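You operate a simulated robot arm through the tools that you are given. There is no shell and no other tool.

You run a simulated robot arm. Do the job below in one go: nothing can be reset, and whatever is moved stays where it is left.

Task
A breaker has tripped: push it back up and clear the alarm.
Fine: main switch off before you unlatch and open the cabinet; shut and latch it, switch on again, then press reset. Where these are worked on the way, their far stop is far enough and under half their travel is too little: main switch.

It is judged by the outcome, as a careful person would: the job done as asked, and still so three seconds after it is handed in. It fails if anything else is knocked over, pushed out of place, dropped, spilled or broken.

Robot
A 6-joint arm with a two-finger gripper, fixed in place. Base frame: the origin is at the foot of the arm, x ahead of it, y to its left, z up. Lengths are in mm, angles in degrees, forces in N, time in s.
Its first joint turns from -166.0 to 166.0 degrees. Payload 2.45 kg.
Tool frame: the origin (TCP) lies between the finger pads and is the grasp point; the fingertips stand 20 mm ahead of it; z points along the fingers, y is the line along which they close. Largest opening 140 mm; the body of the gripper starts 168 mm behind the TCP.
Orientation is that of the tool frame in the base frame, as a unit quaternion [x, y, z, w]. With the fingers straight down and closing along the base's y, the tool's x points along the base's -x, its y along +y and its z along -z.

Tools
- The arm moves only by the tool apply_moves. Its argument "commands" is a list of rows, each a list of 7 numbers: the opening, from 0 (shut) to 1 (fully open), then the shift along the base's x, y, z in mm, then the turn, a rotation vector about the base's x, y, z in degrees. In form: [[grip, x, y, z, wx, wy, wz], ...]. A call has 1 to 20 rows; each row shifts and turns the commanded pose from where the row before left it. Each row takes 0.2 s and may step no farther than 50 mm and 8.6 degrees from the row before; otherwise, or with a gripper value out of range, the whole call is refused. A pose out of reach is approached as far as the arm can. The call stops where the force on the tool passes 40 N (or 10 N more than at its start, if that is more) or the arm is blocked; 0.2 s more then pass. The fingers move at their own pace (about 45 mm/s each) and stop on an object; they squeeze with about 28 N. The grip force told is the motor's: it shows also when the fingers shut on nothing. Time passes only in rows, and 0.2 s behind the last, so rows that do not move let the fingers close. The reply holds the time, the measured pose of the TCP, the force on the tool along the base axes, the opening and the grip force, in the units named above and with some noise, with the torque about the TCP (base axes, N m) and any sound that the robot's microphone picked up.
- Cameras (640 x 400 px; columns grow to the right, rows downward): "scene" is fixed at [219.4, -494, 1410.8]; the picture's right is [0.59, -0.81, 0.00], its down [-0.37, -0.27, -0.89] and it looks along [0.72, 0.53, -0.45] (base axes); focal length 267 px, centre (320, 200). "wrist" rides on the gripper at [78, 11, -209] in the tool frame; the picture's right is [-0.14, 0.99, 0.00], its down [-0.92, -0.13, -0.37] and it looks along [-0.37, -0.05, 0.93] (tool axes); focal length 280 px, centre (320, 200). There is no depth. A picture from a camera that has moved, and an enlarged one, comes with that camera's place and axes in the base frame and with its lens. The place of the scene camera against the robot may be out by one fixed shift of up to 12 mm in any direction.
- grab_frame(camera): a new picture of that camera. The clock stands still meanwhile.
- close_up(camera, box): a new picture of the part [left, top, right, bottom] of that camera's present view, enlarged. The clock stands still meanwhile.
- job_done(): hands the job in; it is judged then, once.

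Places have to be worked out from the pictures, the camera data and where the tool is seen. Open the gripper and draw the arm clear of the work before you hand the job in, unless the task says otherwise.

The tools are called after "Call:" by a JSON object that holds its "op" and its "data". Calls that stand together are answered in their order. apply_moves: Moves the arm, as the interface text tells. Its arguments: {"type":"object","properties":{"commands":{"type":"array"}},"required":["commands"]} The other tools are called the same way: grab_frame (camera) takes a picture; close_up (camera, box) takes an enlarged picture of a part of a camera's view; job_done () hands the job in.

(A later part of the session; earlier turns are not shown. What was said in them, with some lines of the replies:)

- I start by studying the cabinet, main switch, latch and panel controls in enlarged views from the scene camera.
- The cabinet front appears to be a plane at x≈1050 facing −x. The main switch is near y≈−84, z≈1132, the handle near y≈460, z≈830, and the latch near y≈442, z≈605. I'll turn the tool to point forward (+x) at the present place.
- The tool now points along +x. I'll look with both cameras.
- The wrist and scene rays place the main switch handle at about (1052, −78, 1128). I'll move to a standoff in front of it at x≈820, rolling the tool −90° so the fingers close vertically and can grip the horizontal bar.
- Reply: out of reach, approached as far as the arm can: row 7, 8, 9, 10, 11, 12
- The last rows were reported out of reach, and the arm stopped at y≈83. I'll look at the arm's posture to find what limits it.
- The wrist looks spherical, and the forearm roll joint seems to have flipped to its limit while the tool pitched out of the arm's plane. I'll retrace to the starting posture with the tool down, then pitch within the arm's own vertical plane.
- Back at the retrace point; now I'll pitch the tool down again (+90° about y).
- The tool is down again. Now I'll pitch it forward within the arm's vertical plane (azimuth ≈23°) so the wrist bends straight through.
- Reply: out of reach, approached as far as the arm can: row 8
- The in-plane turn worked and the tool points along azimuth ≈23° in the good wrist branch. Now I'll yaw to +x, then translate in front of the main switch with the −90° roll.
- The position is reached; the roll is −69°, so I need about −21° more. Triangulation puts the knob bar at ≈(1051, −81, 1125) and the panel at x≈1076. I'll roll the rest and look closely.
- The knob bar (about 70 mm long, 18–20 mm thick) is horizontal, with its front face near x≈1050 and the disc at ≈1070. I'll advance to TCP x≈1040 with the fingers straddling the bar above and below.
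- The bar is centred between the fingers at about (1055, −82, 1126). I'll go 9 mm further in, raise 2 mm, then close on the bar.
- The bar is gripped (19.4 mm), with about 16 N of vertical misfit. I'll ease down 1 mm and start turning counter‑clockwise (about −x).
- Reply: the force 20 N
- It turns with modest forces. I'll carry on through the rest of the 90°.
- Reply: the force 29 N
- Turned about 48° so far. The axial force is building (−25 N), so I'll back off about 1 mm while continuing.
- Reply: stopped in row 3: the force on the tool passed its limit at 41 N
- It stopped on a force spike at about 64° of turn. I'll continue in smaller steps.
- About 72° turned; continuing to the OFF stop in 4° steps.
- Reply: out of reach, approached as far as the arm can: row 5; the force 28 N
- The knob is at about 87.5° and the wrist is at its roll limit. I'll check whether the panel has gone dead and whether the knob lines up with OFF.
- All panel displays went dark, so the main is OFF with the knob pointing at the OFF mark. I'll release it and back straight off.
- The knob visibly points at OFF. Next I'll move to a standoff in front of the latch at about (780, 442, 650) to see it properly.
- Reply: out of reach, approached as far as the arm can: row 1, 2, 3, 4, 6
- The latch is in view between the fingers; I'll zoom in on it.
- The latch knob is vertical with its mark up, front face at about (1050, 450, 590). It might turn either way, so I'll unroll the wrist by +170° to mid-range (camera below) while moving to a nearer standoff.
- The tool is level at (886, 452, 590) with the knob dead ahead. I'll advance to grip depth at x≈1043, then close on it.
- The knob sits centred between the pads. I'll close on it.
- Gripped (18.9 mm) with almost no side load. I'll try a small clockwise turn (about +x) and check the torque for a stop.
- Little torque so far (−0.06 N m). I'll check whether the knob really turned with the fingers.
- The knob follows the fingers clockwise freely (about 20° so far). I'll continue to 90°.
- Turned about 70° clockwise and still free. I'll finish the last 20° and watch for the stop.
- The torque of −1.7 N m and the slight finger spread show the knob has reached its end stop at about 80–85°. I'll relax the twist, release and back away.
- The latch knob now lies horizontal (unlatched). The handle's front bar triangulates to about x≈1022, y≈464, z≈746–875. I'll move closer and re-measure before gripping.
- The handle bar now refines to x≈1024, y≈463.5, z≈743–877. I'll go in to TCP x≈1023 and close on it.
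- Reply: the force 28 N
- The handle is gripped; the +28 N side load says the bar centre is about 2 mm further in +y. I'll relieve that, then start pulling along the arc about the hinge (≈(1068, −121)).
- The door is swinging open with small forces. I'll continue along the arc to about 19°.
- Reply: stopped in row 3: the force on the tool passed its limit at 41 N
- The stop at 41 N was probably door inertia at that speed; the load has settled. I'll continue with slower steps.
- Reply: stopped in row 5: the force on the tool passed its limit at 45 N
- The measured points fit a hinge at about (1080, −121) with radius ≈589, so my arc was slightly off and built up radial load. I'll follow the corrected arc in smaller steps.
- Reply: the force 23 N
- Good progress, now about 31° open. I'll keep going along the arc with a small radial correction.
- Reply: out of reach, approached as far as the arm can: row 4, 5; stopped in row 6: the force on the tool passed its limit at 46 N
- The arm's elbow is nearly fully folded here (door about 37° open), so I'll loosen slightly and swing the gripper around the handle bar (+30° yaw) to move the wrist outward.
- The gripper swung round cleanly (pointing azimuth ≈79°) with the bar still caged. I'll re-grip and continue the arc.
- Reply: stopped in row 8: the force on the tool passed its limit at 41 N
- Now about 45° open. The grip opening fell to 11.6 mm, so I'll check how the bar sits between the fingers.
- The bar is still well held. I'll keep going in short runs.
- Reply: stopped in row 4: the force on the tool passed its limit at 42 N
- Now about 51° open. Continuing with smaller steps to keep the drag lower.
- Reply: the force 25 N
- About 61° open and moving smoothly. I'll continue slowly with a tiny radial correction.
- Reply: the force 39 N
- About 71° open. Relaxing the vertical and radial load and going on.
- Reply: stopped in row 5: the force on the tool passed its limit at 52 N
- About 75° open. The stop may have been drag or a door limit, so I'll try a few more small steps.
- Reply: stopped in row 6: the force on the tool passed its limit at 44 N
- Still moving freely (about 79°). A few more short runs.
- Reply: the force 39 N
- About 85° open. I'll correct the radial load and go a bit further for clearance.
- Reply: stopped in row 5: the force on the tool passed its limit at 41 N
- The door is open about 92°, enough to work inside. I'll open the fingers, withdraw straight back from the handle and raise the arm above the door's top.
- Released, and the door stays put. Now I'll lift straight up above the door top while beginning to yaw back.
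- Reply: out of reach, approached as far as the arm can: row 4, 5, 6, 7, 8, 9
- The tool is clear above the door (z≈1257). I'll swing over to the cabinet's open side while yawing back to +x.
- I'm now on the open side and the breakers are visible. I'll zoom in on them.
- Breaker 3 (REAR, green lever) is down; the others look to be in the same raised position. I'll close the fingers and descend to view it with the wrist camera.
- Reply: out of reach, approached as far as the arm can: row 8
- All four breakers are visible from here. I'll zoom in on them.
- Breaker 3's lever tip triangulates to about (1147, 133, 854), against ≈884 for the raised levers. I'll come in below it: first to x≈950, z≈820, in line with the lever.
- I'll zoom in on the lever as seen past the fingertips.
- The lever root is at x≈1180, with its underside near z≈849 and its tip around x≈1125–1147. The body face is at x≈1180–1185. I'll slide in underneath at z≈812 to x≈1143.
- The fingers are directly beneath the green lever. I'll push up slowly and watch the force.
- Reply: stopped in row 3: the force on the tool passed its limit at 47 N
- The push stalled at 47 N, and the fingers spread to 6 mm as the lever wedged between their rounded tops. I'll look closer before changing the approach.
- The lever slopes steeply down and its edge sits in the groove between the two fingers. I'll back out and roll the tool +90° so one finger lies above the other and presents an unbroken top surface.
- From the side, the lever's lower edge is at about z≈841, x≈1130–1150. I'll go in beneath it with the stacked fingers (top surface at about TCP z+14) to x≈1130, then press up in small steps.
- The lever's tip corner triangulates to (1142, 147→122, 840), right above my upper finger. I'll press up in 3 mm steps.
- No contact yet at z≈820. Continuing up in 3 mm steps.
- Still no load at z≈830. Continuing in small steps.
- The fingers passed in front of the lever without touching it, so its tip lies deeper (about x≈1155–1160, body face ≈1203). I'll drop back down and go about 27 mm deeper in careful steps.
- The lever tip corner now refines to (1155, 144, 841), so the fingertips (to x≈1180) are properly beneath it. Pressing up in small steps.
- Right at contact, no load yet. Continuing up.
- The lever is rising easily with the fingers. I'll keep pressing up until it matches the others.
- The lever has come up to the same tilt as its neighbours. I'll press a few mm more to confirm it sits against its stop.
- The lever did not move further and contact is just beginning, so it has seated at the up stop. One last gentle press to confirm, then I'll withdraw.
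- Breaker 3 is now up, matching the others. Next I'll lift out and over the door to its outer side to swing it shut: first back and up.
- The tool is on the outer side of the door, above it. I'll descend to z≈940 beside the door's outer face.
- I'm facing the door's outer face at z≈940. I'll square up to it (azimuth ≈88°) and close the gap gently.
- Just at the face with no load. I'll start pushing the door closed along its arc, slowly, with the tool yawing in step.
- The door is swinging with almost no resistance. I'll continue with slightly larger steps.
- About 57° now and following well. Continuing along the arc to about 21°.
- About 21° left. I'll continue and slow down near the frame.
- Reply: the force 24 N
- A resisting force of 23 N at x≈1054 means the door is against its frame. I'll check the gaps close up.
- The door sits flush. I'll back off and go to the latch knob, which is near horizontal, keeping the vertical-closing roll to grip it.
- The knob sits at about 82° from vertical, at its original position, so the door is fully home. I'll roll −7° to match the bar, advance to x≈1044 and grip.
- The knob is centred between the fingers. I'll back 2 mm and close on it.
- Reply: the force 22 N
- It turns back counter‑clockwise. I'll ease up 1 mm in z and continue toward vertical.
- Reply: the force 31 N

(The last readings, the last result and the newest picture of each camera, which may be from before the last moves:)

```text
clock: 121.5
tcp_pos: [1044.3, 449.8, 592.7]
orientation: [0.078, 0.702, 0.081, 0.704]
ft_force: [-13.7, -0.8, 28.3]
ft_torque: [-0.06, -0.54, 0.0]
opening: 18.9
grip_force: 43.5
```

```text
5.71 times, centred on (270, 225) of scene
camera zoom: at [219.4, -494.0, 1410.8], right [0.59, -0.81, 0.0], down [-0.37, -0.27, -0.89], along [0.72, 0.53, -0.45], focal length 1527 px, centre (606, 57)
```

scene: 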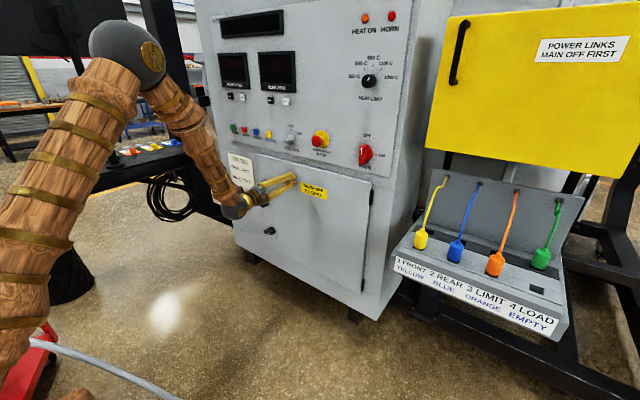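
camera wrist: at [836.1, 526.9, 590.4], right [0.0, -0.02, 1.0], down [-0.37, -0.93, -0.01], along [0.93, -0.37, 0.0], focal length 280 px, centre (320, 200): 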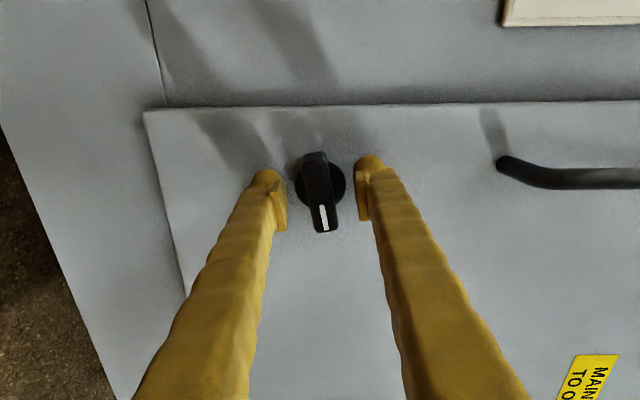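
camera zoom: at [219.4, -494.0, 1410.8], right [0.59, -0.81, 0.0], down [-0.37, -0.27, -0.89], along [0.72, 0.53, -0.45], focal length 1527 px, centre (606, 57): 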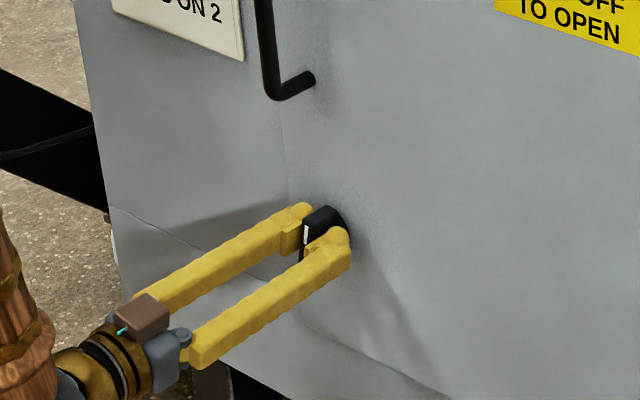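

About 13° remain. I'll relieve the vertical load and finish the turn until the torque rises.

Call:
{"op": "apply_moves", "data": {"commands": [[0, -0.5, 0, 1.2, -4, 0, 0], [0, 0, 0, 0.3, -4, 0, 0], [0, 0, 0, 0, -4, 0, 0]]}}

Call:
{"op": "apply_moves", "data": {"commands": [[0, 0, 0, 0, -3, 0, 0], [0, 0, 0, 0, -2, 0, 0]]}}

Call:
{"op": "close_up", "data": {"camera": "scene", "box": [230, 190, 310, 260]}}

Call:
{"op": "close_up", "data": {"camera": "wrist", "box": [240, 120, 400, 250]}}

```text
clock: 122.3
tcp_pos: [1042.7, 450.3, 591.2]
orientation: [0.004, 0.707, 0.008, 0.707]
ft_force: [-0.6, 27.5, 8.6]
ft_torque: [0.02, -0.09, 0.25]
opening: 18.9
grip_force: 44.0
```

```text
clock: 122.9
tcp_pos: [1043.0, 449.6, 590.8]
orientation: [-0.026, 0.707, -0.024, 0.707]
ft_force: [-1.9, 36.9, 0.5]
ft_torque: [1.32, 0.01, 0.38]
opening: 19.8
grip_force: 45.1
```

```text
5.71 times, centred on (270, 225) of scene
camera zoom: at [219.4, -494.0, 1410.8], right [0.59, -0.81, 0.0], down [-0.37, -0.27, -0.89], along [0.72, 0.53, -0.45], focal length 1527 px, centre (606, 57)
```

zoom: 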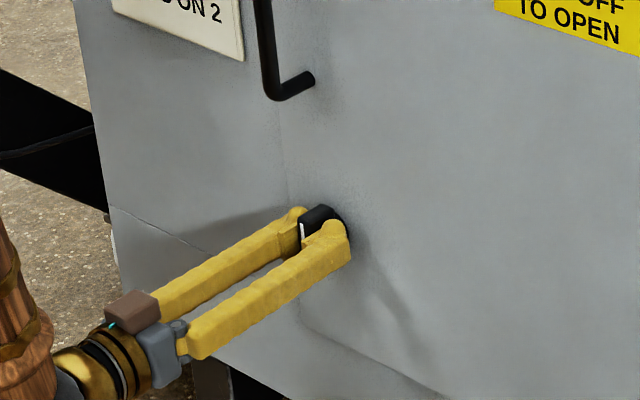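

```text
3.08 times, centred on (320, 185) of wrist
camera zoom: at [833.0, 453.3, 513.1], right [0.0, 1.0, 0.07], down [-0.37, -0.06, 0.93], along [0.93, -0.02, 0.37], focal length 863 px, centre (320, 246)
```

zoom: 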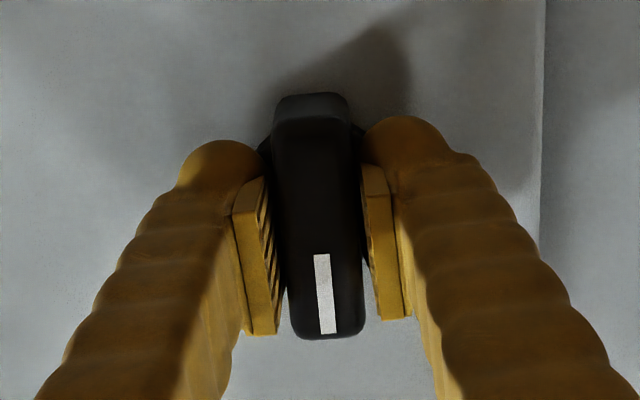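

The torque rose to 1.3 N m with the knob vertical again, so it's back at its latched stop. I'll relax the twist and give a small tug to verify the latch holds.

Call:
{"op": "apply_moves", "data": {"commands": [[0, 0, 1.5, 0, 3, 0, 0], [0, -2, 0, 0, 0, 0, 0], [0, -2, 0, 0, 0, 0, 0]]}}

```text
clock: 123.6
tcp_pos: [1041.6, 450.2, 591.9]
orientation: [-0.006, 0.707, -0.007, 0.707]
ft_force: [8.4, 4.3, -6.2]
ft_torque: [0.38, 0.26, 0.03]
opening: 19.1
grip_force: 43.7
stopped in row 3: the force on the tool passed its limit at 51 N (the readings are from after the stop); the commanded pose is now the measured one
```

The tug hit 51 N within 2–3 mm, so the door is firmly latched. I'll release, back off and move to the main switch.

Call:
{"op": "apply_moves", "data": {"commands": [[0.4, 0, 0, 0, 0, 0, 0], [0.4, 0, 0, 0, 0, 0, 0], [0.4, 0, 0, 0, 0, 0, 0], [0.4, -30, 0, 0, 0, 0, 0], [0.4, -40, 0, 0, 0, 0, 0], [0.4, -40, 0, 0, 0, 0, 0], [0.4, -40, 0, 0, 0, 0, 0]]}}

Call:
{"op": "apply_moves", "data": {"commands": [[0.5, -2, -31.2, 31.5, 0, 0, 0], [0.5, -2, -31.2, 31.5, 0, 0, 0], [0.5, -2, -31.2, 31.5, 0, 0, 0], [0.5, -2, -31.2, 31.5, 0, 0, 0], [0.5, -2, -31.2, 31.5, 0, 0, 0], [0.5, -2, -31.2, 31.5, 0, 0, 0], [0.5, -2, -31.2, 31.5, 0, 0, 0], [0.5, -2, -31.2, 31.5, 0, 0, 0], [0.5, -2, -31.2, 31.5, 0, 0, 0], [0.5, -2, -31.2, 31.5, 0, 0, 0], [0.5, -2, -31.2, 31.5, 0, 0, 0], [0.5, -2, -31.2, 31.5, 0, 0, 0], [0.5, -2, -31.2, 31.5, 0, 0, 0], [0.5, -2, -31.2, 31.5, 0, 0, 0], [0.5, -2, -31.2, 31.5, 0, 0, 0], [0.5, -2, -31.2, 31.5, 0, 0, 0], [0.5, 0, -31.2, 31.5, 0, 0, 0]]}}

Call:
{"op": "grab_frame", "data": {"camera": "wrist"}}

Call:
{"op": "grab_frame", "data": {"camera": "scene"}}

```text
clock: 125.2
tcp_pos: [890.7, 447.6, 589.5]
orientation: [-0.006, 0.707, -0.006, 0.707]
ft_force: [0.3, 0.5, -0.1]
ft_torque: [-0.01, 0.0, 0.02]
opening: 56.2
grip_force: 0.0
```

```text
clock: 128.8
tcp_pos: [862.8, -83.1, 1129.0]
orientation: [-0.005, 0.707, -0.005, 0.707]
ft_force: [-1.1, 0.7, -0.3]
ft_torque: [0.02, 0.0, 0.03]
opening: 69.9
grip_force: 0.1
```

```text
taken
camera wrist: at [652.1, -73.6, 1050.4], right [0.0, 0.99, 0.12], down [-0.37, -0.11, 0.92], along [0.93, -0.04, 0.37], focal length 280 px, centre (320, 200)
```

wrist: 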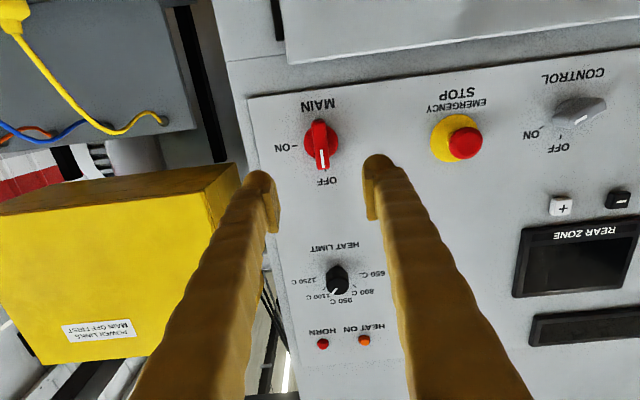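

```text
taken
```

scene: 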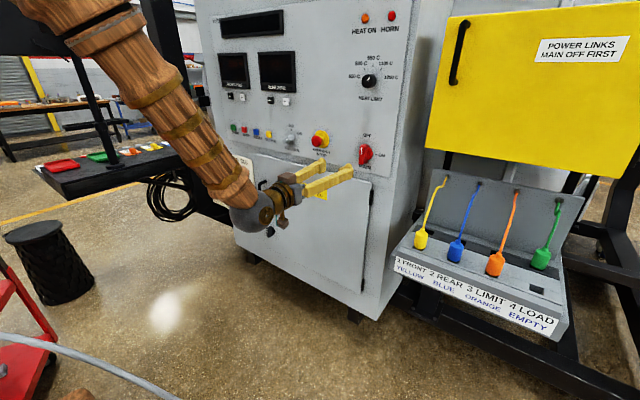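

The main knob is dead ahead, vertical at OFF. I'll advance to the same grip position as before, (1044, −81, 1125), and close on it.

Call:
{"op": "apply_moves", "data": {"commands": [[0.5, 40, 0.5, -1, 0, 0, 0], [0.5, 40, 0.5, -1, 0, 0, 0], [0.5, 40, 0.5, -1, 0, 0, 0], [0.5, 40, 0.5, -0.5, 0, 0, 0], [0.5, 20, 0, 0, 0, 0, 0]]}}

Call:
{"op": "grab_frame", "data": {"camera": "wrist"}}

```text
clock: 130.0
tcp_pos: [1040.0, -77.9, 1124.0]
orientation: [-0.006, 0.707, -0.005, 0.707]
ft_force: [-0.2, -0.3, -1.4]
ft_torque: [0.04, 0.02, 0.01]
opening: 70.0
grip_force: 0.0
```

```text
taken
camera wrist: at [829.9, -71.4, 1045.5], right [0.0, 0.99, 0.12], down [-0.37, -0.11, 0.92], along [0.93, -0.04, 0.37], focal length 280 px, centre (320, 200)
```

wrist: 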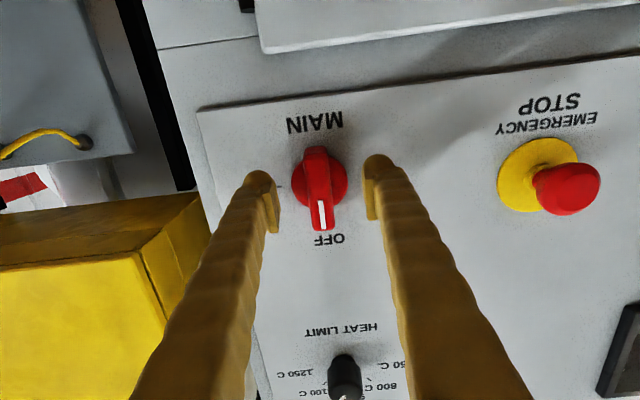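

The knob is centred. I'll go 4 mm deeper and close on it.

Call:
{"op": "apply_moves", "data": {"commands": [[0.5, 4, -1, 1, 0, 0, 0], [0, 0, 0, 0, 0, 0, 0], [0, 0, 0, 0, 0, 0, 0], [0, 0, 0, 0, 0, 0, 0], [0, 0, 0, 0, 0, 0, 0], [0, 0, 0, 0, 0, 0, 0]]}}

```text
clock: 131.4
tcp_pos: [1043.0, -80.7, 1125.3]
orientation: [-0.007, 0.707, -0.006, 0.707]
ft_force: [3.7, 6.9, -0.2]
ft_torque: [0.31, 0.04, 0.08]
opening: 19.2
grip_force: 42.8
```

Gripped (19.2 mm) with low side loads. Turning clockwise toward ON.

Call:
{"op": "apply_moves", "data": {"commands": [[0, 0, 0, 0, 6, 0, 0], [0, 0, 0, 0, 6, 0, 0], [0, 0, 0, 0, 6, 0, 0], [0, 0, 0, 0, 6, 0, 0], [0, 0, 0, 0, 6, 0, 0]]}}

```text
clock: 132.6
tcp_pos: [1043.0, -80.1, 1125.1]
orientation: [0.178, 0.684, 0.178, 0.685]
ft_force: [-13.5, 5.1, -3.9]
ft_torque: [-0.04, -0.03, 0.03]
opening: 19.1
grip_force: 43.5
```

Turning smoothly (about 29°). Continuing.

Call:
{"op": "apply_moves", "data": {"commands": [[0, -0.7, 0, 0, 6, 0, 0], [0, 0, 0, 0, 6, 0, 0], [0, 0, 0, 0, 6, 0, 0], [0, 0, 0, 0, 6, 0, 0], [0, 0, 0, 0, 6, 0, 0]]}}

Call:
{"op": "apply_moves", "data": {"commands": [[0, 0, 0, 0, 5, 0, 0], [0, 0, 0, 0, 5, 0, 0], [0, 0, 0, 0, 5, 0, 0], [0, 0, 0, 0, 5, 0, 0]]}}

Call:
{"op": "grab_frame", "data": {"camera": "scene"}}

```text
clock: 133.8
tcp_pos: [1042.8, -79.7, 1124.1]
orientation: [0.349, 0.615, 0.349, 0.615]
ft_force: [15.2, 0.3, 1.5]
ft_torque: [0.01, 0.0, 0.03]
opening: 19.0
grip_force: 43.8
```

```text
clock: 134.8
tcp_pos: [1044.4, -79.7, 1125.2]
orientation: [0.45, 0.545, 0.451, 0.545]
ft_force: [28.9, 4.6, 3.1]
ft_torque: [0.0, -0.06, 0.0]
opening: 19.0
grip_force: 44.0
```

```text
taken
```

scene: 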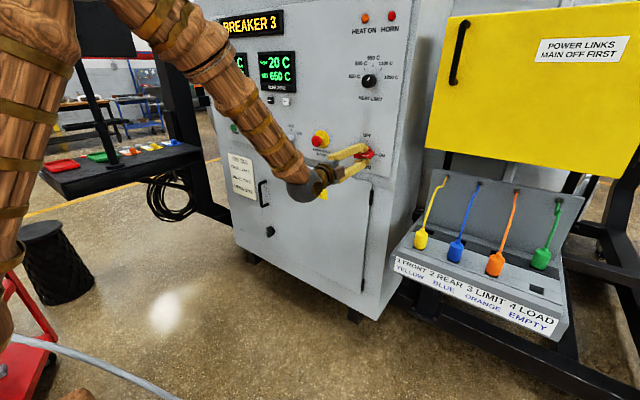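

Power is back: the displays are lit and the rear zone now shows values. I'll finish the turn to the ON stop and relieve the axial pull.

Call:
{"op": "apply_moves", "data": {"commands": [[0, 1, 0, 0, 4, 0, 0], [0, 0, 0, 0, 4, 0, 0], [0, 0, 0, 0, 4, 0, 0], [0, 0, 0, 0, 3, 0, 0]]}}

Call:
{"op": "close_up", "data": {"camera": "scene", "box": [300, 110, 420, 190]}}

Call:
{"op": "close_up", "data": {"camera": "wrist", "box": [230, 80, 410, 250]}}

```text
clock: 135.8
tcp_pos: [1042.9, -79.9, 1125.0]
orientation: [0.517, 0.481, 0.518, 0.482]
ft_force: [-25.0, -0.2, 0.3]
ft_torque: [-1.39, 0.05, 0.07]
opening: 20.0
grip_force: 45.0
```

```text
5.00 times, centred on (360, 150) of scene
camera zoom: at [219.4, -494.0, 1410.8], right [0.59, -0.81, 0.0], down [-0.37, -0.27, -0.89], along [0.72, 0.53, -0.45], focal length 1336 px, centre (120, 450)
```

zoom: 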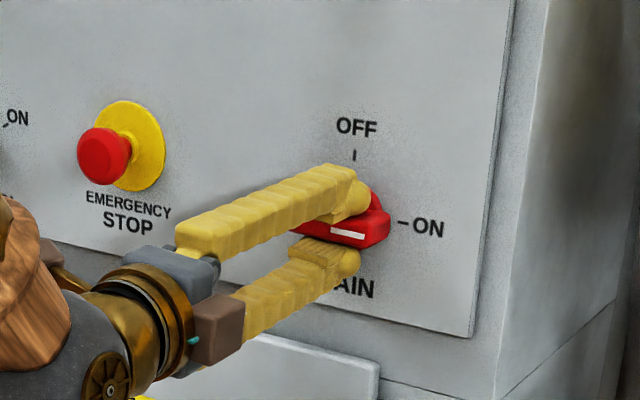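

```text
2.35 times, centred on (320, 165) of wrist
camera zoom: at [833.1, -3.7, 1141.3], right [0.0, -0.21, 0.98], down [-0.37, -0.91, -0.19], along [0.93, -0.36, -0.08], focal length 660 px, centre (320, 282)
```

zoom: 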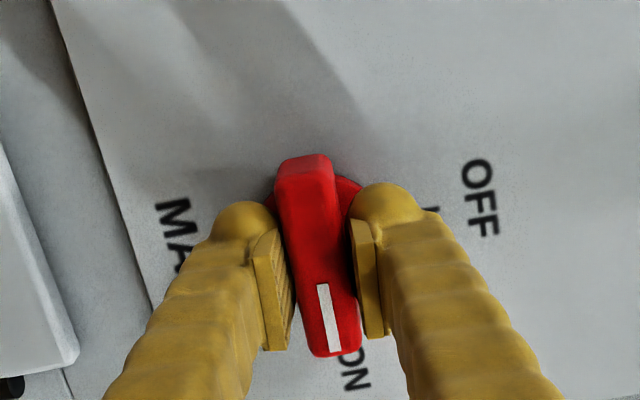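

The torque of −1.4 N m shows the switch is at its ON stop. I'll relax, release, back off, and move over to the RESET button area.

Call:
{"op": "apply_moves", "data": {"commands": [[0, -1, 0, 0, -4, 0, 0], [0.4, 0, 0, 0, 0, 0, 0], [0.4, 0, 0, 0, 0, 0, 0], [0.4, 0, 0, 0, 0, 0, 0], [0.4, -30, 0, 0, 0, 0, 0], [0.4, -40, 0, 0, 0, 0, 0], [0.4, -40, 0, 0, 0, 0, 0], [0.4, -40, 0, 0, 0, 0, 0]]}}

Call:
{"op": "apply_moves", "data": {"commands": [[0, 0, 40, 0, -6.5, 0, 0], [0, 0, 40, 0, -6.5, 0, 0], [0, 0, 40, 0, -6.5, 0, 0], [0, 0, 40, 0, -6.5, 0, 0], [0, 0, 40, 0, -6.5, 0, 0], [0, 0, 40, 0, -6.5, 0, 0], [0, 0, 40, 0, -6.5, 0, 0], [0, 0, 40, 0, -6.5, 0, 0], [0, 0, 40, 0, -6.5, 0, 0], [0, 0, 40, 0, -6.5, 0, 0], [0, 0, 40, 0, -6.5, 0, 0], [0, 0, 40, 0, -6.5, 0, 0], [0, 0, 40, 0, -6.5, 0, 0], [0, 0, 40, 0, -5, 0, 0]]}}

Call:
{"op": "grab_frame", "data": {"camera": "wrist"}}

Call:
{"op": "grab_frame", "data": {"camera": "scene"}}

```text
clock: 137.6
tcp_pos: [893.0, -81.4, 1122.8]
orientation: [0.5, 0.5, 0.5, 0.5]
ft_force: [0.4, 0.0, 0.7]
ft_torque: [0.0, 0.02, 0.01]
opening: 56.0
grip_force: 0.1
```

```text
clock: 140.6
tcp_pos: [893.1, 483.7, 1125.3]
orientation: [0.004, 0.707, 0.001, 0.707]
ft_force: [-0.9, -0.6, 1.0]
ft_torque: [0.0, -0.03, 0.0]
opening: 0.0
grip_force: 28.1
```

```text
taken
camera wrist: at [682.7, 493.1, 1046.8], right [0.0, 0.99, 0.15], down [-0.37, -0.14, 0.92], along [0.93, -0.05, 0.37], focal length 280 px, centre (320, 200)
```

wrist: 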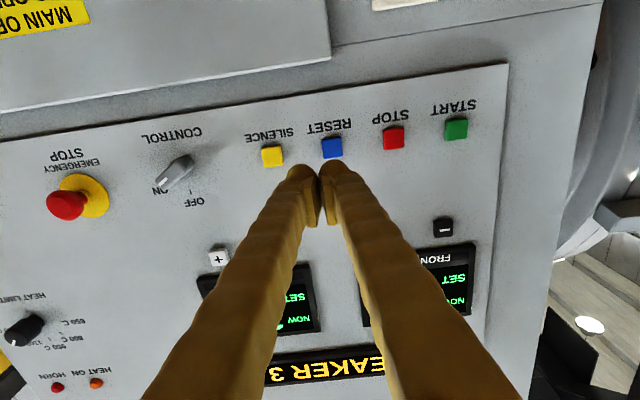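

```text
taken
```

scene: 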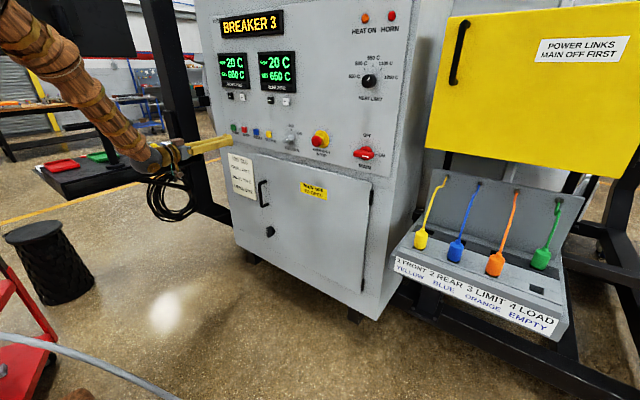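

RESET (blue) appears at about y≈498, z≈1122. I'll align to it and close the distance, then re-check.

Call:
{"op": "apply_moves", "data": {"commands": [[0, 35, 5, -1, 0, 0, 0], [0, 35, 5, -1, 0, 0, 0], [0, 35, 5, -1, 0, 0, 0]]}}

Call:
{"op": "grab_frame", "data": {"camera": "wrist"}}

Call:
{"op": "close_up", "data": {"camera": "wrist", "box": [240, 100, 400, 220]}}

Call:
{"op": "close_up", "data": {"camera": "scene", "box": [210, 100, 310, 170]}}

```text
clock: 141.4
tcp_pos: [997.5, 496.4, 1121.9]
orientation: [0.002, 0.707, 0.004, 0.707]
ft_force: [1.3, 0.2, 0.3]
ft_torque: [0.02, 0.03, 0.0]
opening: 0.0
grip_force: 27.6
```

```text
taken
camera wrist: at [787.6, 507.0, 1042.8], right [0.0, 0.99, 0.15], down [-0.37, -0.14, 0.92], along [0.93, -0.05, 0.37], focal length 280 px, centre (320, 200)
```

wrist: 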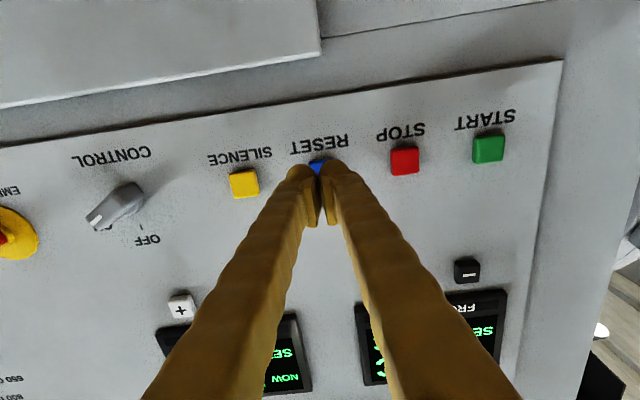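

```text
3.33 times, centred on (320, 160) of wrist
camera zoom: at [787.6, 507.0, 1042.8], right [0.0, 0.99, 0.15], down [-0.37, -0.14, 0.92], along [0.93, -0.05, 0.37], focal length 935 px, centre (320, 333)
```

zoom: 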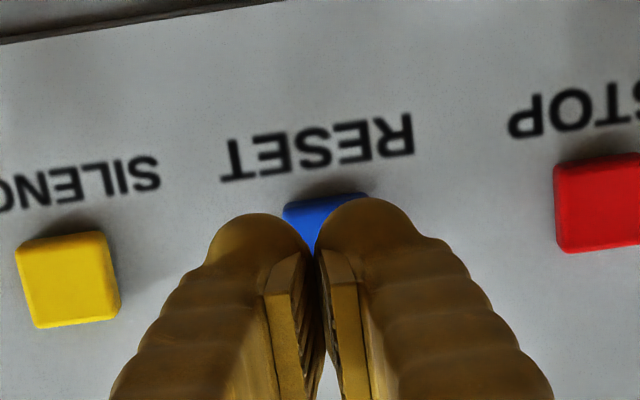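

```text
5.71 times, centred on (260, 135) of scene
camera zoom: at [219.4, -494.0, 1410.8], right [0.59, -0.81, 0.0], down [-0.37, -0.27, -0.89], along [0.72, 0.53, -0.45], focal length 1527 px, centre (663, 571)
```

zoom: 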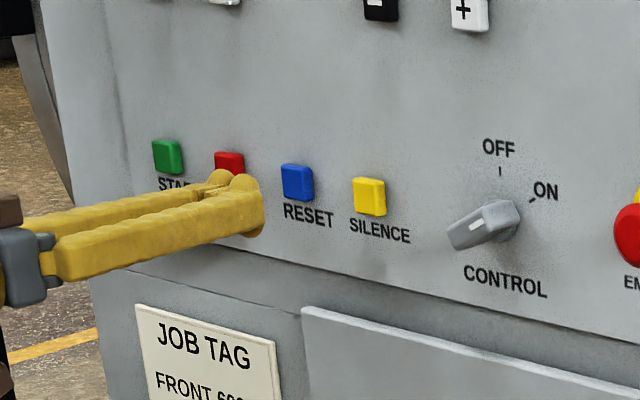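

The button centre refines to (≈1060, 500, 1121). I'll shift 3 mm in y and press forward in small steps, watching force and display.

Call:
{"op": "apply_moves", "data": {"commands": [[0, 15, 3, -0.5, 0, 0, 0], [0, 15, 0, 0, 0, 0, 0], [0, 8, 0, 0, 0, 0, 0], [0, 3, 0, 0, 0, 0, 0], [0, 3, 0, 0, 0, 0, 0]]}}

Call:
{"op": "close_up", "data": {"camera": "scene", "box": [210, 0, 310, 170]}}

```text
clock: 142.6
tcp_pos: [1041.6, 498.6, 1121.9]
orientation: [0.002, 0.707, 0.004, 0.707]
ft_force: [0.2, 0.5, 0.2]
ft_torque: [0.01, -0.01, 0.01]
opening: 0.0
grip_force: 27.8
```

```text
2.35 times, centred on (260, 85) of scene
camera zoom: at [219.4, -494.0, 1410.8], right [0.59, -0.81, 0.0], down [-0.37, -0.27, -0.89], along [0.72, 0.53, -0.45], focal length 629 px, centre (461, 471)
```

zoom: 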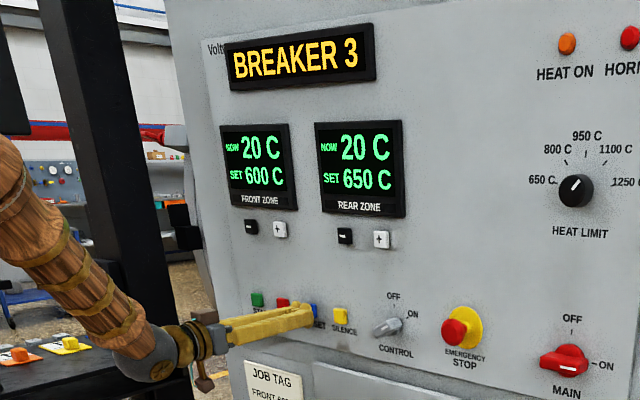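

No contact at x≈1042 yet. Pressing on in 2–3 mm steps.

Call:
{"op": "apply_moves", "data": {"commands": [[0, 2.5, 0, 0, 0, 0, 0], [0, 2.5, 0, 0, 0, 0, 0], [0, 2.5, 0, 0, 0, 0, 0], [0, 2.5, 0, 0, 0, 0, 0]]}}

Call:
{"op": "close_up", "data": {"camera": "scene", "box": [210, 0, 310, 170]}}

Call:
{"op": "close_up", "data": {"camera": "wrist", "box": [240, 100, 400, 220]}}

```text
clock: 143.6
tcp_pos: [1051.8, 497.7, 1120.9]
orientation: [0.002, 0.707, 0.005, 0.707]
ft_force: [-1.8, -0.1, -0.6]
ft_torque: [0.01, -0.01, -0.03]
opening: 6.1
grip_force: 29.3
heard: click
```

```text
2.35 times, centred on (260, 85) of scene
camera zoom: at [219.4, -494.0, 1410.8], right [0.59, -0.81, 0.0], down [-0.37, -0.27, -0.89], along [0.72, 0.53, -0.45], focal length 629 px, centre (461, 471)
```

zoom: 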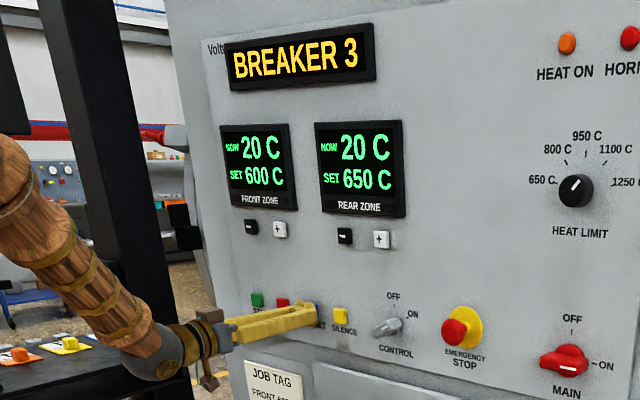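

```text
3.33 times, centred on (320, 160) of wrist
camera zoom: at [841.3, 509.2, 1043.0], right [0.0, 0.99, 0.15], down [-0.37, -0.14, 0.92], along [0.93, -0.05, 0.36], focal length 935 px, centre (320, 333)
```

zoom: 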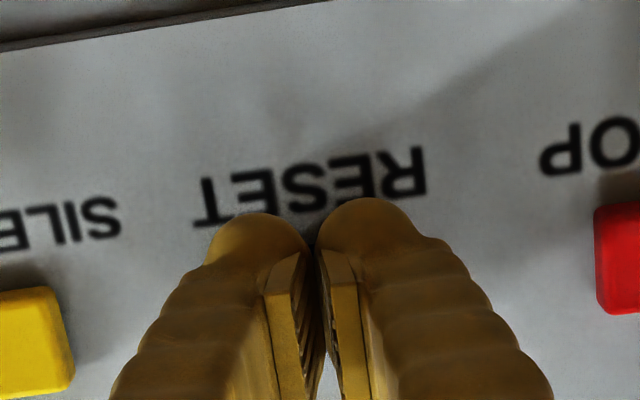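

A click was heard. The display still reads BREAKER 3 while the button is held, so I'll let time pass and release to see whether it clears.

Call:
{"op": "apply_moves", "data": {"commands": [[0, 0, 0, 0, 0, 0, 0], [0, 0, 0, 0, 0, 0, 0]]}}

Call:
{"op": "close_up", "data": {"camera": "scene", "box": [210, 0, 420, 130]}}

Call:
{"op": "apply_moves", "data": {"commands": [[0, -10, 0, 0, 0, 0, 0], [0, -20, 0, 0, 0, 0, 0], [0, -30, 0, 0, 0, 0, 0], [0, -30, 0, 0, 0, 0, 0]]}}

Call:
{"op": "close_up", "data": {"camera": "scene", "box": [190, 0, 420, 180]}}

```text
clock: 144.2
tcp_pos: [1050.7, 499.9, 1121.2]
orientation: [0.002, 0.707, 0.004, 0.707]
ft_force: [-1.3, 0.2, -0.6]
ft_torque: [0.02, 0.02, -0.02]
opening: 5.9
grip_force: 29.4
```

```text
3.05 times, centred on (315, 65) of scene
camera zoom: at [219.4, -494.0, 1410.8], right [0.59, -0.81, 0.0], down [-0.37, -0.27, -0.89], along [0.72, 0.53, -0.45], focal length 814 px, centre (335, 611)
```

zoom: 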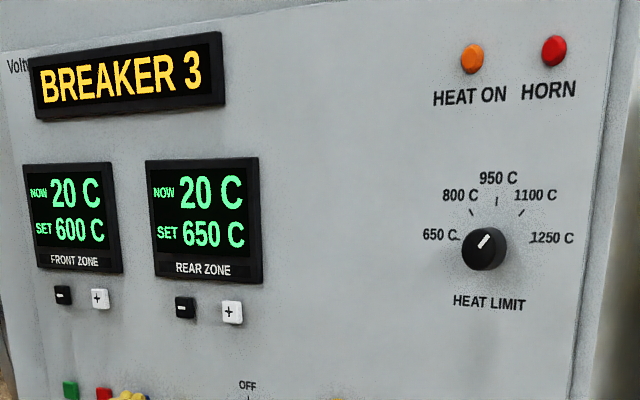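

```text
clock: 145.2
tcp_pos: [961.2, 498.8, 1124.1]
orientation: [0.002, 0.707, 0.004, 0.707]
ft_force: [0.2, 0.8, -0.1]
ft_torque: [-0.03, -0.03, 0.0]
opening: 0.2
grip_force: 29.1
```

```text
2.22 times, centred on (305, 90) of scene
camera zoom: at [219.4, -494.0, 1410.8], right [0.59, -0.81, 0.0], down [-0.37, -0.27, -0.89], along [0.72, 0.53, -0.45], focal length 594 px, centre (353, 444)
```

zoom: 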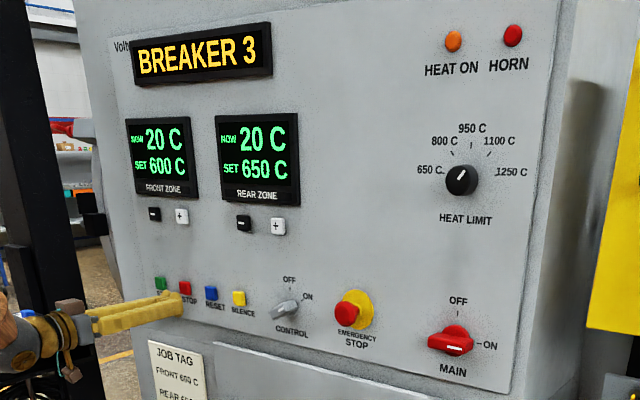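

The display still shows BREAKER 3 although the rear zone is powered again. I'll check the display and wait a moment before pressing again more fully.

Call:
{"op": "apply_moves", "data": {"commands": [[0, 0, 0, 0, 0, 0, 0], [0, 0, 0, 0, 0, 0, 0], [0, 0, 0, 0, 0, 0, 0], [0, 0, 0, 0, 0, 0, 0], [0, 0, 0, 0, 0, 0, 0]]}}

Call:
{"op": "close_up", "data": {"camera": "scene", "box": [190, 0, 420, 180]}}

Call:
{"op": "close_up", "data": {"camera": "scene", "box": [220, 140, 400, 300]}}

Call:
{"op": "grab_frame", "data": {"camera": "wrist"}}

```text
clock: 146.4
tcp_pos: [962.0, 498.3, 1122.7]
orientation: [0.003, 0.707, 0.003, 0.707]
ft_force: [-0.1, 0.3, -0.7]
ft_torque: [-0.03, -0.01, -0.05]
opening: 0.0
grip_force: 29.6
```

```text
2.22 times, centred on (305, 90) of scene
camera zoom: at [219.4, -494.0, 1410.8], right [0.59, -0.81, 0.0], down [-0.37, -0.27, -0.89], along [0.72, 0.53, -0.45], focal length 594 px, centre (353, 444)
```

zoom: 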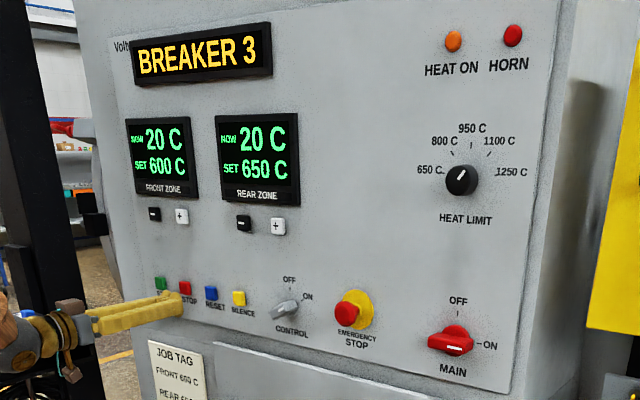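

```text
2.50 times, centred on (310, 220) of scene
camera zoom: at [219.4, -494.0, 1410.8], right [0.59, -0.81, 0.0], down [-0.37, -0.27, -0.89], along [0.72, 0.53, -0.45], focal length 668 px, centre (345, 150)
```

zoom: 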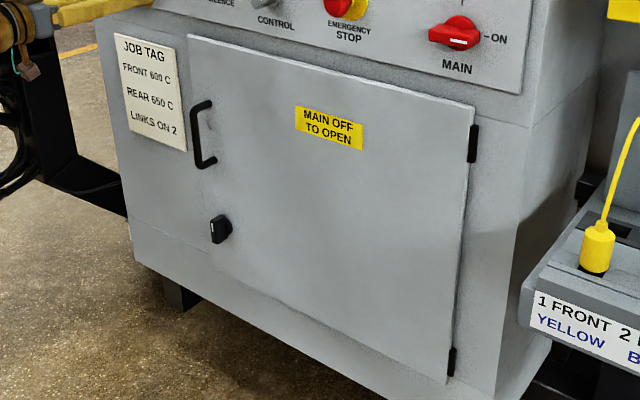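

```text
taken
camera wrist: at [751.5, 509.2, 1044.6], right [0.0, 0.99, 0.15], down [-0.37, -0.14, 0.92], along [0.93, -0.05, 0.36], focal length 280 px, centre (320, 200)
```

wrist: 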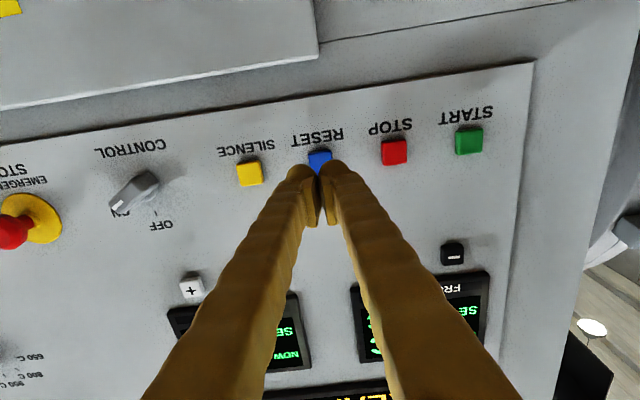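

Everything looks right (breaker 3 powered, latch vertical, main ON), but the message remains. I'll press RESET again more deeply and hold it longer.

Call:
{"op": "apply_moves", "data": {"commands": [[0, 35, 1, -0.5, 0, 0, 0], [0, 35, 0, -0.5, 0, 0, 0], [0, 10, 0, 0, 0, 0, 0], [0, 4, 0, 0, 0, 0, 0], [0, 3, 0, 0, 0, 0, 0], [0, 3, 0, 0, 0, 0, 0]]}}

Call:
{"op": "apply_moves", "data": {"commands": [[0, 2, 0, 0, 0, 0, 0], [0, 2, 0, 0, 0, 0, 0], [0, 0, 0, 0, 0, 0, 0], [0, 0, 0, 0, 0, 0, 0], [0, 0, 0, 0, 0, 0, 0]]}}

Call:
{"op": "close_up", "data": {"camera": "scene", "box": [190, 0, 420, 180]}}

```text
clock: 147.8
tcp_pos: [1052.2, 499.7, 1120.4]
orientation: [0.002, 0.707, 0.005, 0.707]
ft_force: [-2.5, 0.4, 0.2]
ft_torque: [0.01, -0.01, 0.03]
opening: 6.0
grip_force: 29.5
heard: click
```

```text
clock: 149.0
tcp_pos: [1055.6, 498.3, 1121.8]
orientation: [0.003, 0.707, 0.003, 0.707]
ft_force: [-16.1, -5.8, 1.8]
ft_torque: [-0.01, -0.04, -0.1]
opening: 6.0
grip_force: 29.2
```

```text
2.22 times, centred on (305, 90) of scene
camera zoom: at [219.4, -494.0, 1410.8], right [0.59, -0.81, 0.0], down [-0.37, -0.27, -0.89], along [0.72, 0.53, -0.45], focal length 594 px, centre (353, 444)
```

zoom: 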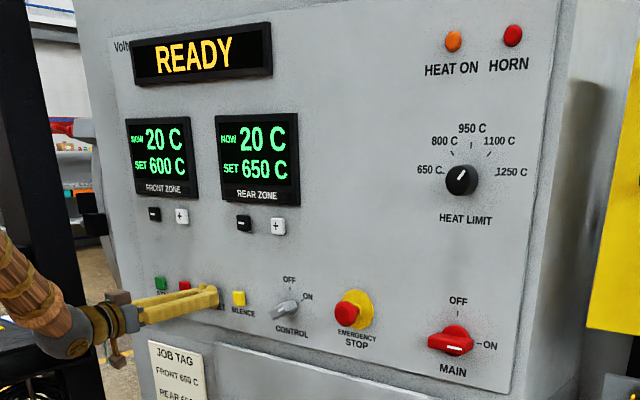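

The display now reads READY, so the alarm is cleared. I'll back straight off the button, open the gripper and draw the arm clear.

Call:
{"op": "apply_moves", "data": {"commands": [[0, -10, 0, 0, 0, 0, 0], [0, -20, 0, 0, 0, 0, 0], [0, -40, 0, 0, 0, 0, 0], [0.5, -40, 0, 0, 0, 0, 0], [0.5, -40, -15, 15, 0, 0, 0], [0.5, -40, -20, 20, 0, 0, 0], [0.5, -40, -20, 20, 0, 0, 0], [0.5, -30, -20, 20, 0, 0, 0]]}}

Call:
{"op": "grab_frame", "data": {"camera": "scene"}}

Call:
{"op": "close_up", "data": {"camera": "scene", "box": [190, 0, 420, 180]}}

Call:
{"op": "close_up", "data": {"camera": "scene", "box": [210, 130, 400, 320]}}

Call:
{"op": "grab_frame", "data": {"camera": "wrist"}}

```text
clock: 150.8
tcp_pos: [796.2, 425.6, 1192.5]
orientation: [0.003, 0.707, 0.004, 0.707]
ft_force: [0.5, 0.0, 0.3]
ft_torque: [0.03, -0.01, -0.02]
opening: 70.1
grip_force: 0.0
```

```text
taken
```

scene: 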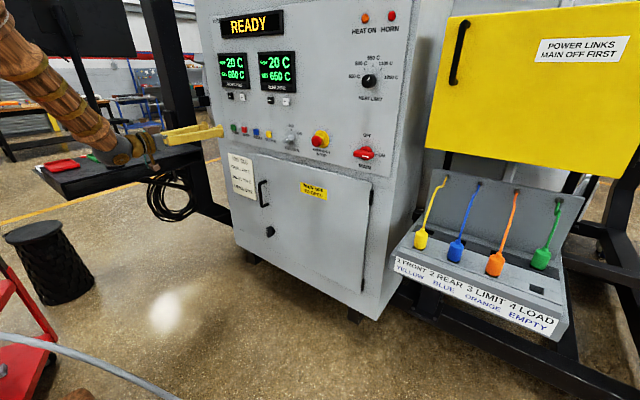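

```text
2.22 times, centred on (305, 90) of scene
camera zoom: at [219.4, -494.0, 1410.8], right [0.59, -0.81, 0.0], down [-0.37, -0.27, -0.89], along [0.72, 0.53, -0.45], focal length 594 px, centre (353, 444)
```

zoom: 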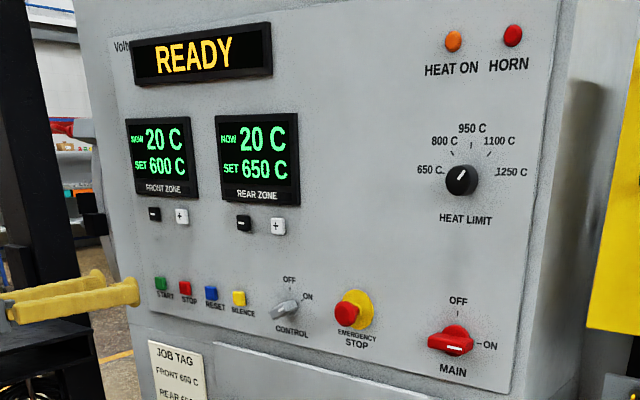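

```text
2.11 times, centred on (305, 225) of scene
camera zoom: at [219.4, -494.0, 1410.8], right [0.59, -0.81, 0.0], down [-0.37, -0.27, -0.89], along [0.72, 0.53, -0.45], focal length 563 px, centre (352, 147)
```

zoom: 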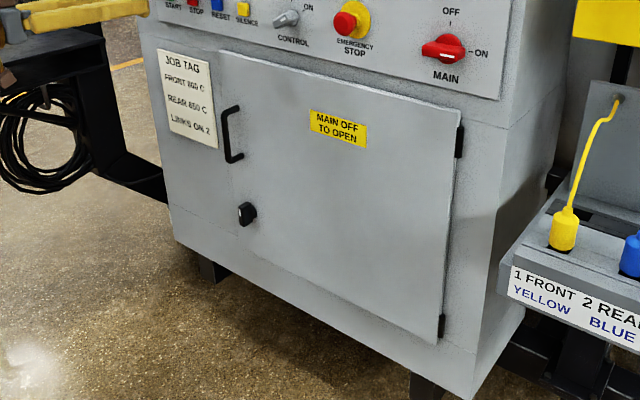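

```text
taken
camera wrist: at [585.8, 435.7, 1115.0], right [0.0, 0.99, 0.15], down [-0.37, -0.14, 0.92], along [0.93, -0.05, 0.36], focal length 280 px, centre (320, 200)
```

wrist: 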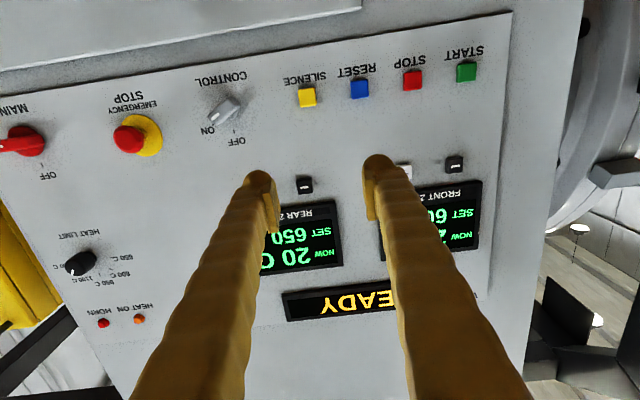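

Everything looks finished: READY, breaker 3's zone powered, door shut, arm clear. One last check that the main switch and latch match their original positions.

Call:
{"op": "close_up", "data": {"camera": "scene", "box": [330, 120, 410, 170]}}

Call:
{"op": "close_up", "data": {"camera": "scene", "box": [220, 140, 320, 250]}}

```text
8.00 times, centred on (370, 145) of scene
camera zoom: at [219.4, -494.0, 1410.8], right [0.59, -0.81, 0.0], down [-0.37, -0.27, -0.89], along [0.72, 0.53, -0.45], focal length 2138 px, centre (-80, 640)
```

zoom: 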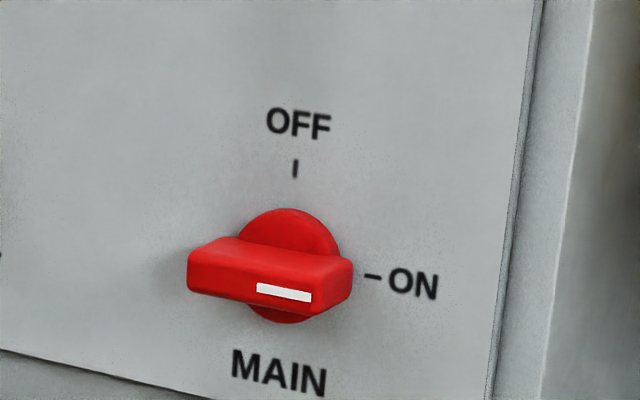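

```text
3.64 times, centred on (270, 195) of scene
camera zoom: at [219.4, -494.0, 1410.8], right [0.59, -0.81, 0.0], down [-0.37, -0.27, -0.89], along [0.72, 0.53, -0.45], focal length 972 px, centre (502, 218)
```

zoom: 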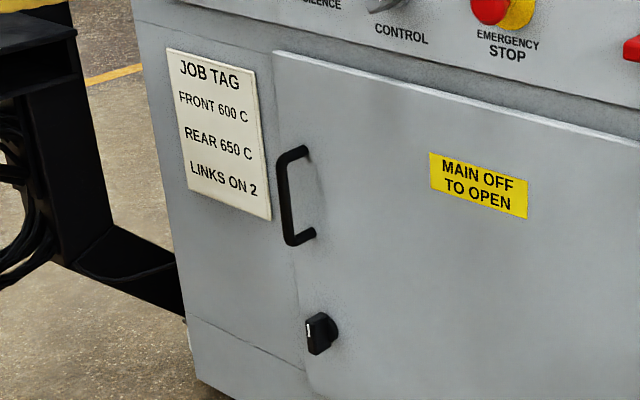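

The main switch, door and latch all match their original views exactly. The display reads READY, the gripper is open and the arm is clear, so I'm handing the job in.

Call:
{"op": "job_done", "data": {}}

```text
The job is handed in.
```

Breaker 3 is pushed back up and the alarm is cleared: the display now reads READY and the rear zone has power again.

- **Before opening:** I turned the main switch to OFF, and the panel displays went dark. Then I turned the latch and opened the cabinet.
- **Breaker:** I pushed the green lever on breaker 3 (REAR) up to its stop, level with the other three.
- **Closing up:** The door is shut and latched; a small tug on the latch met firm resistance. The main switch is back at its ON stop.
- **Reset:** My first press of RESET clicked but did not clear the alarm. A second press, deeper and held longer, did.

In the final pictures the main switch, door and latch look as they did at the start. Nothing was knocked over or moved out of place that I could see. The gripper is open and the arm is clear of the panel.
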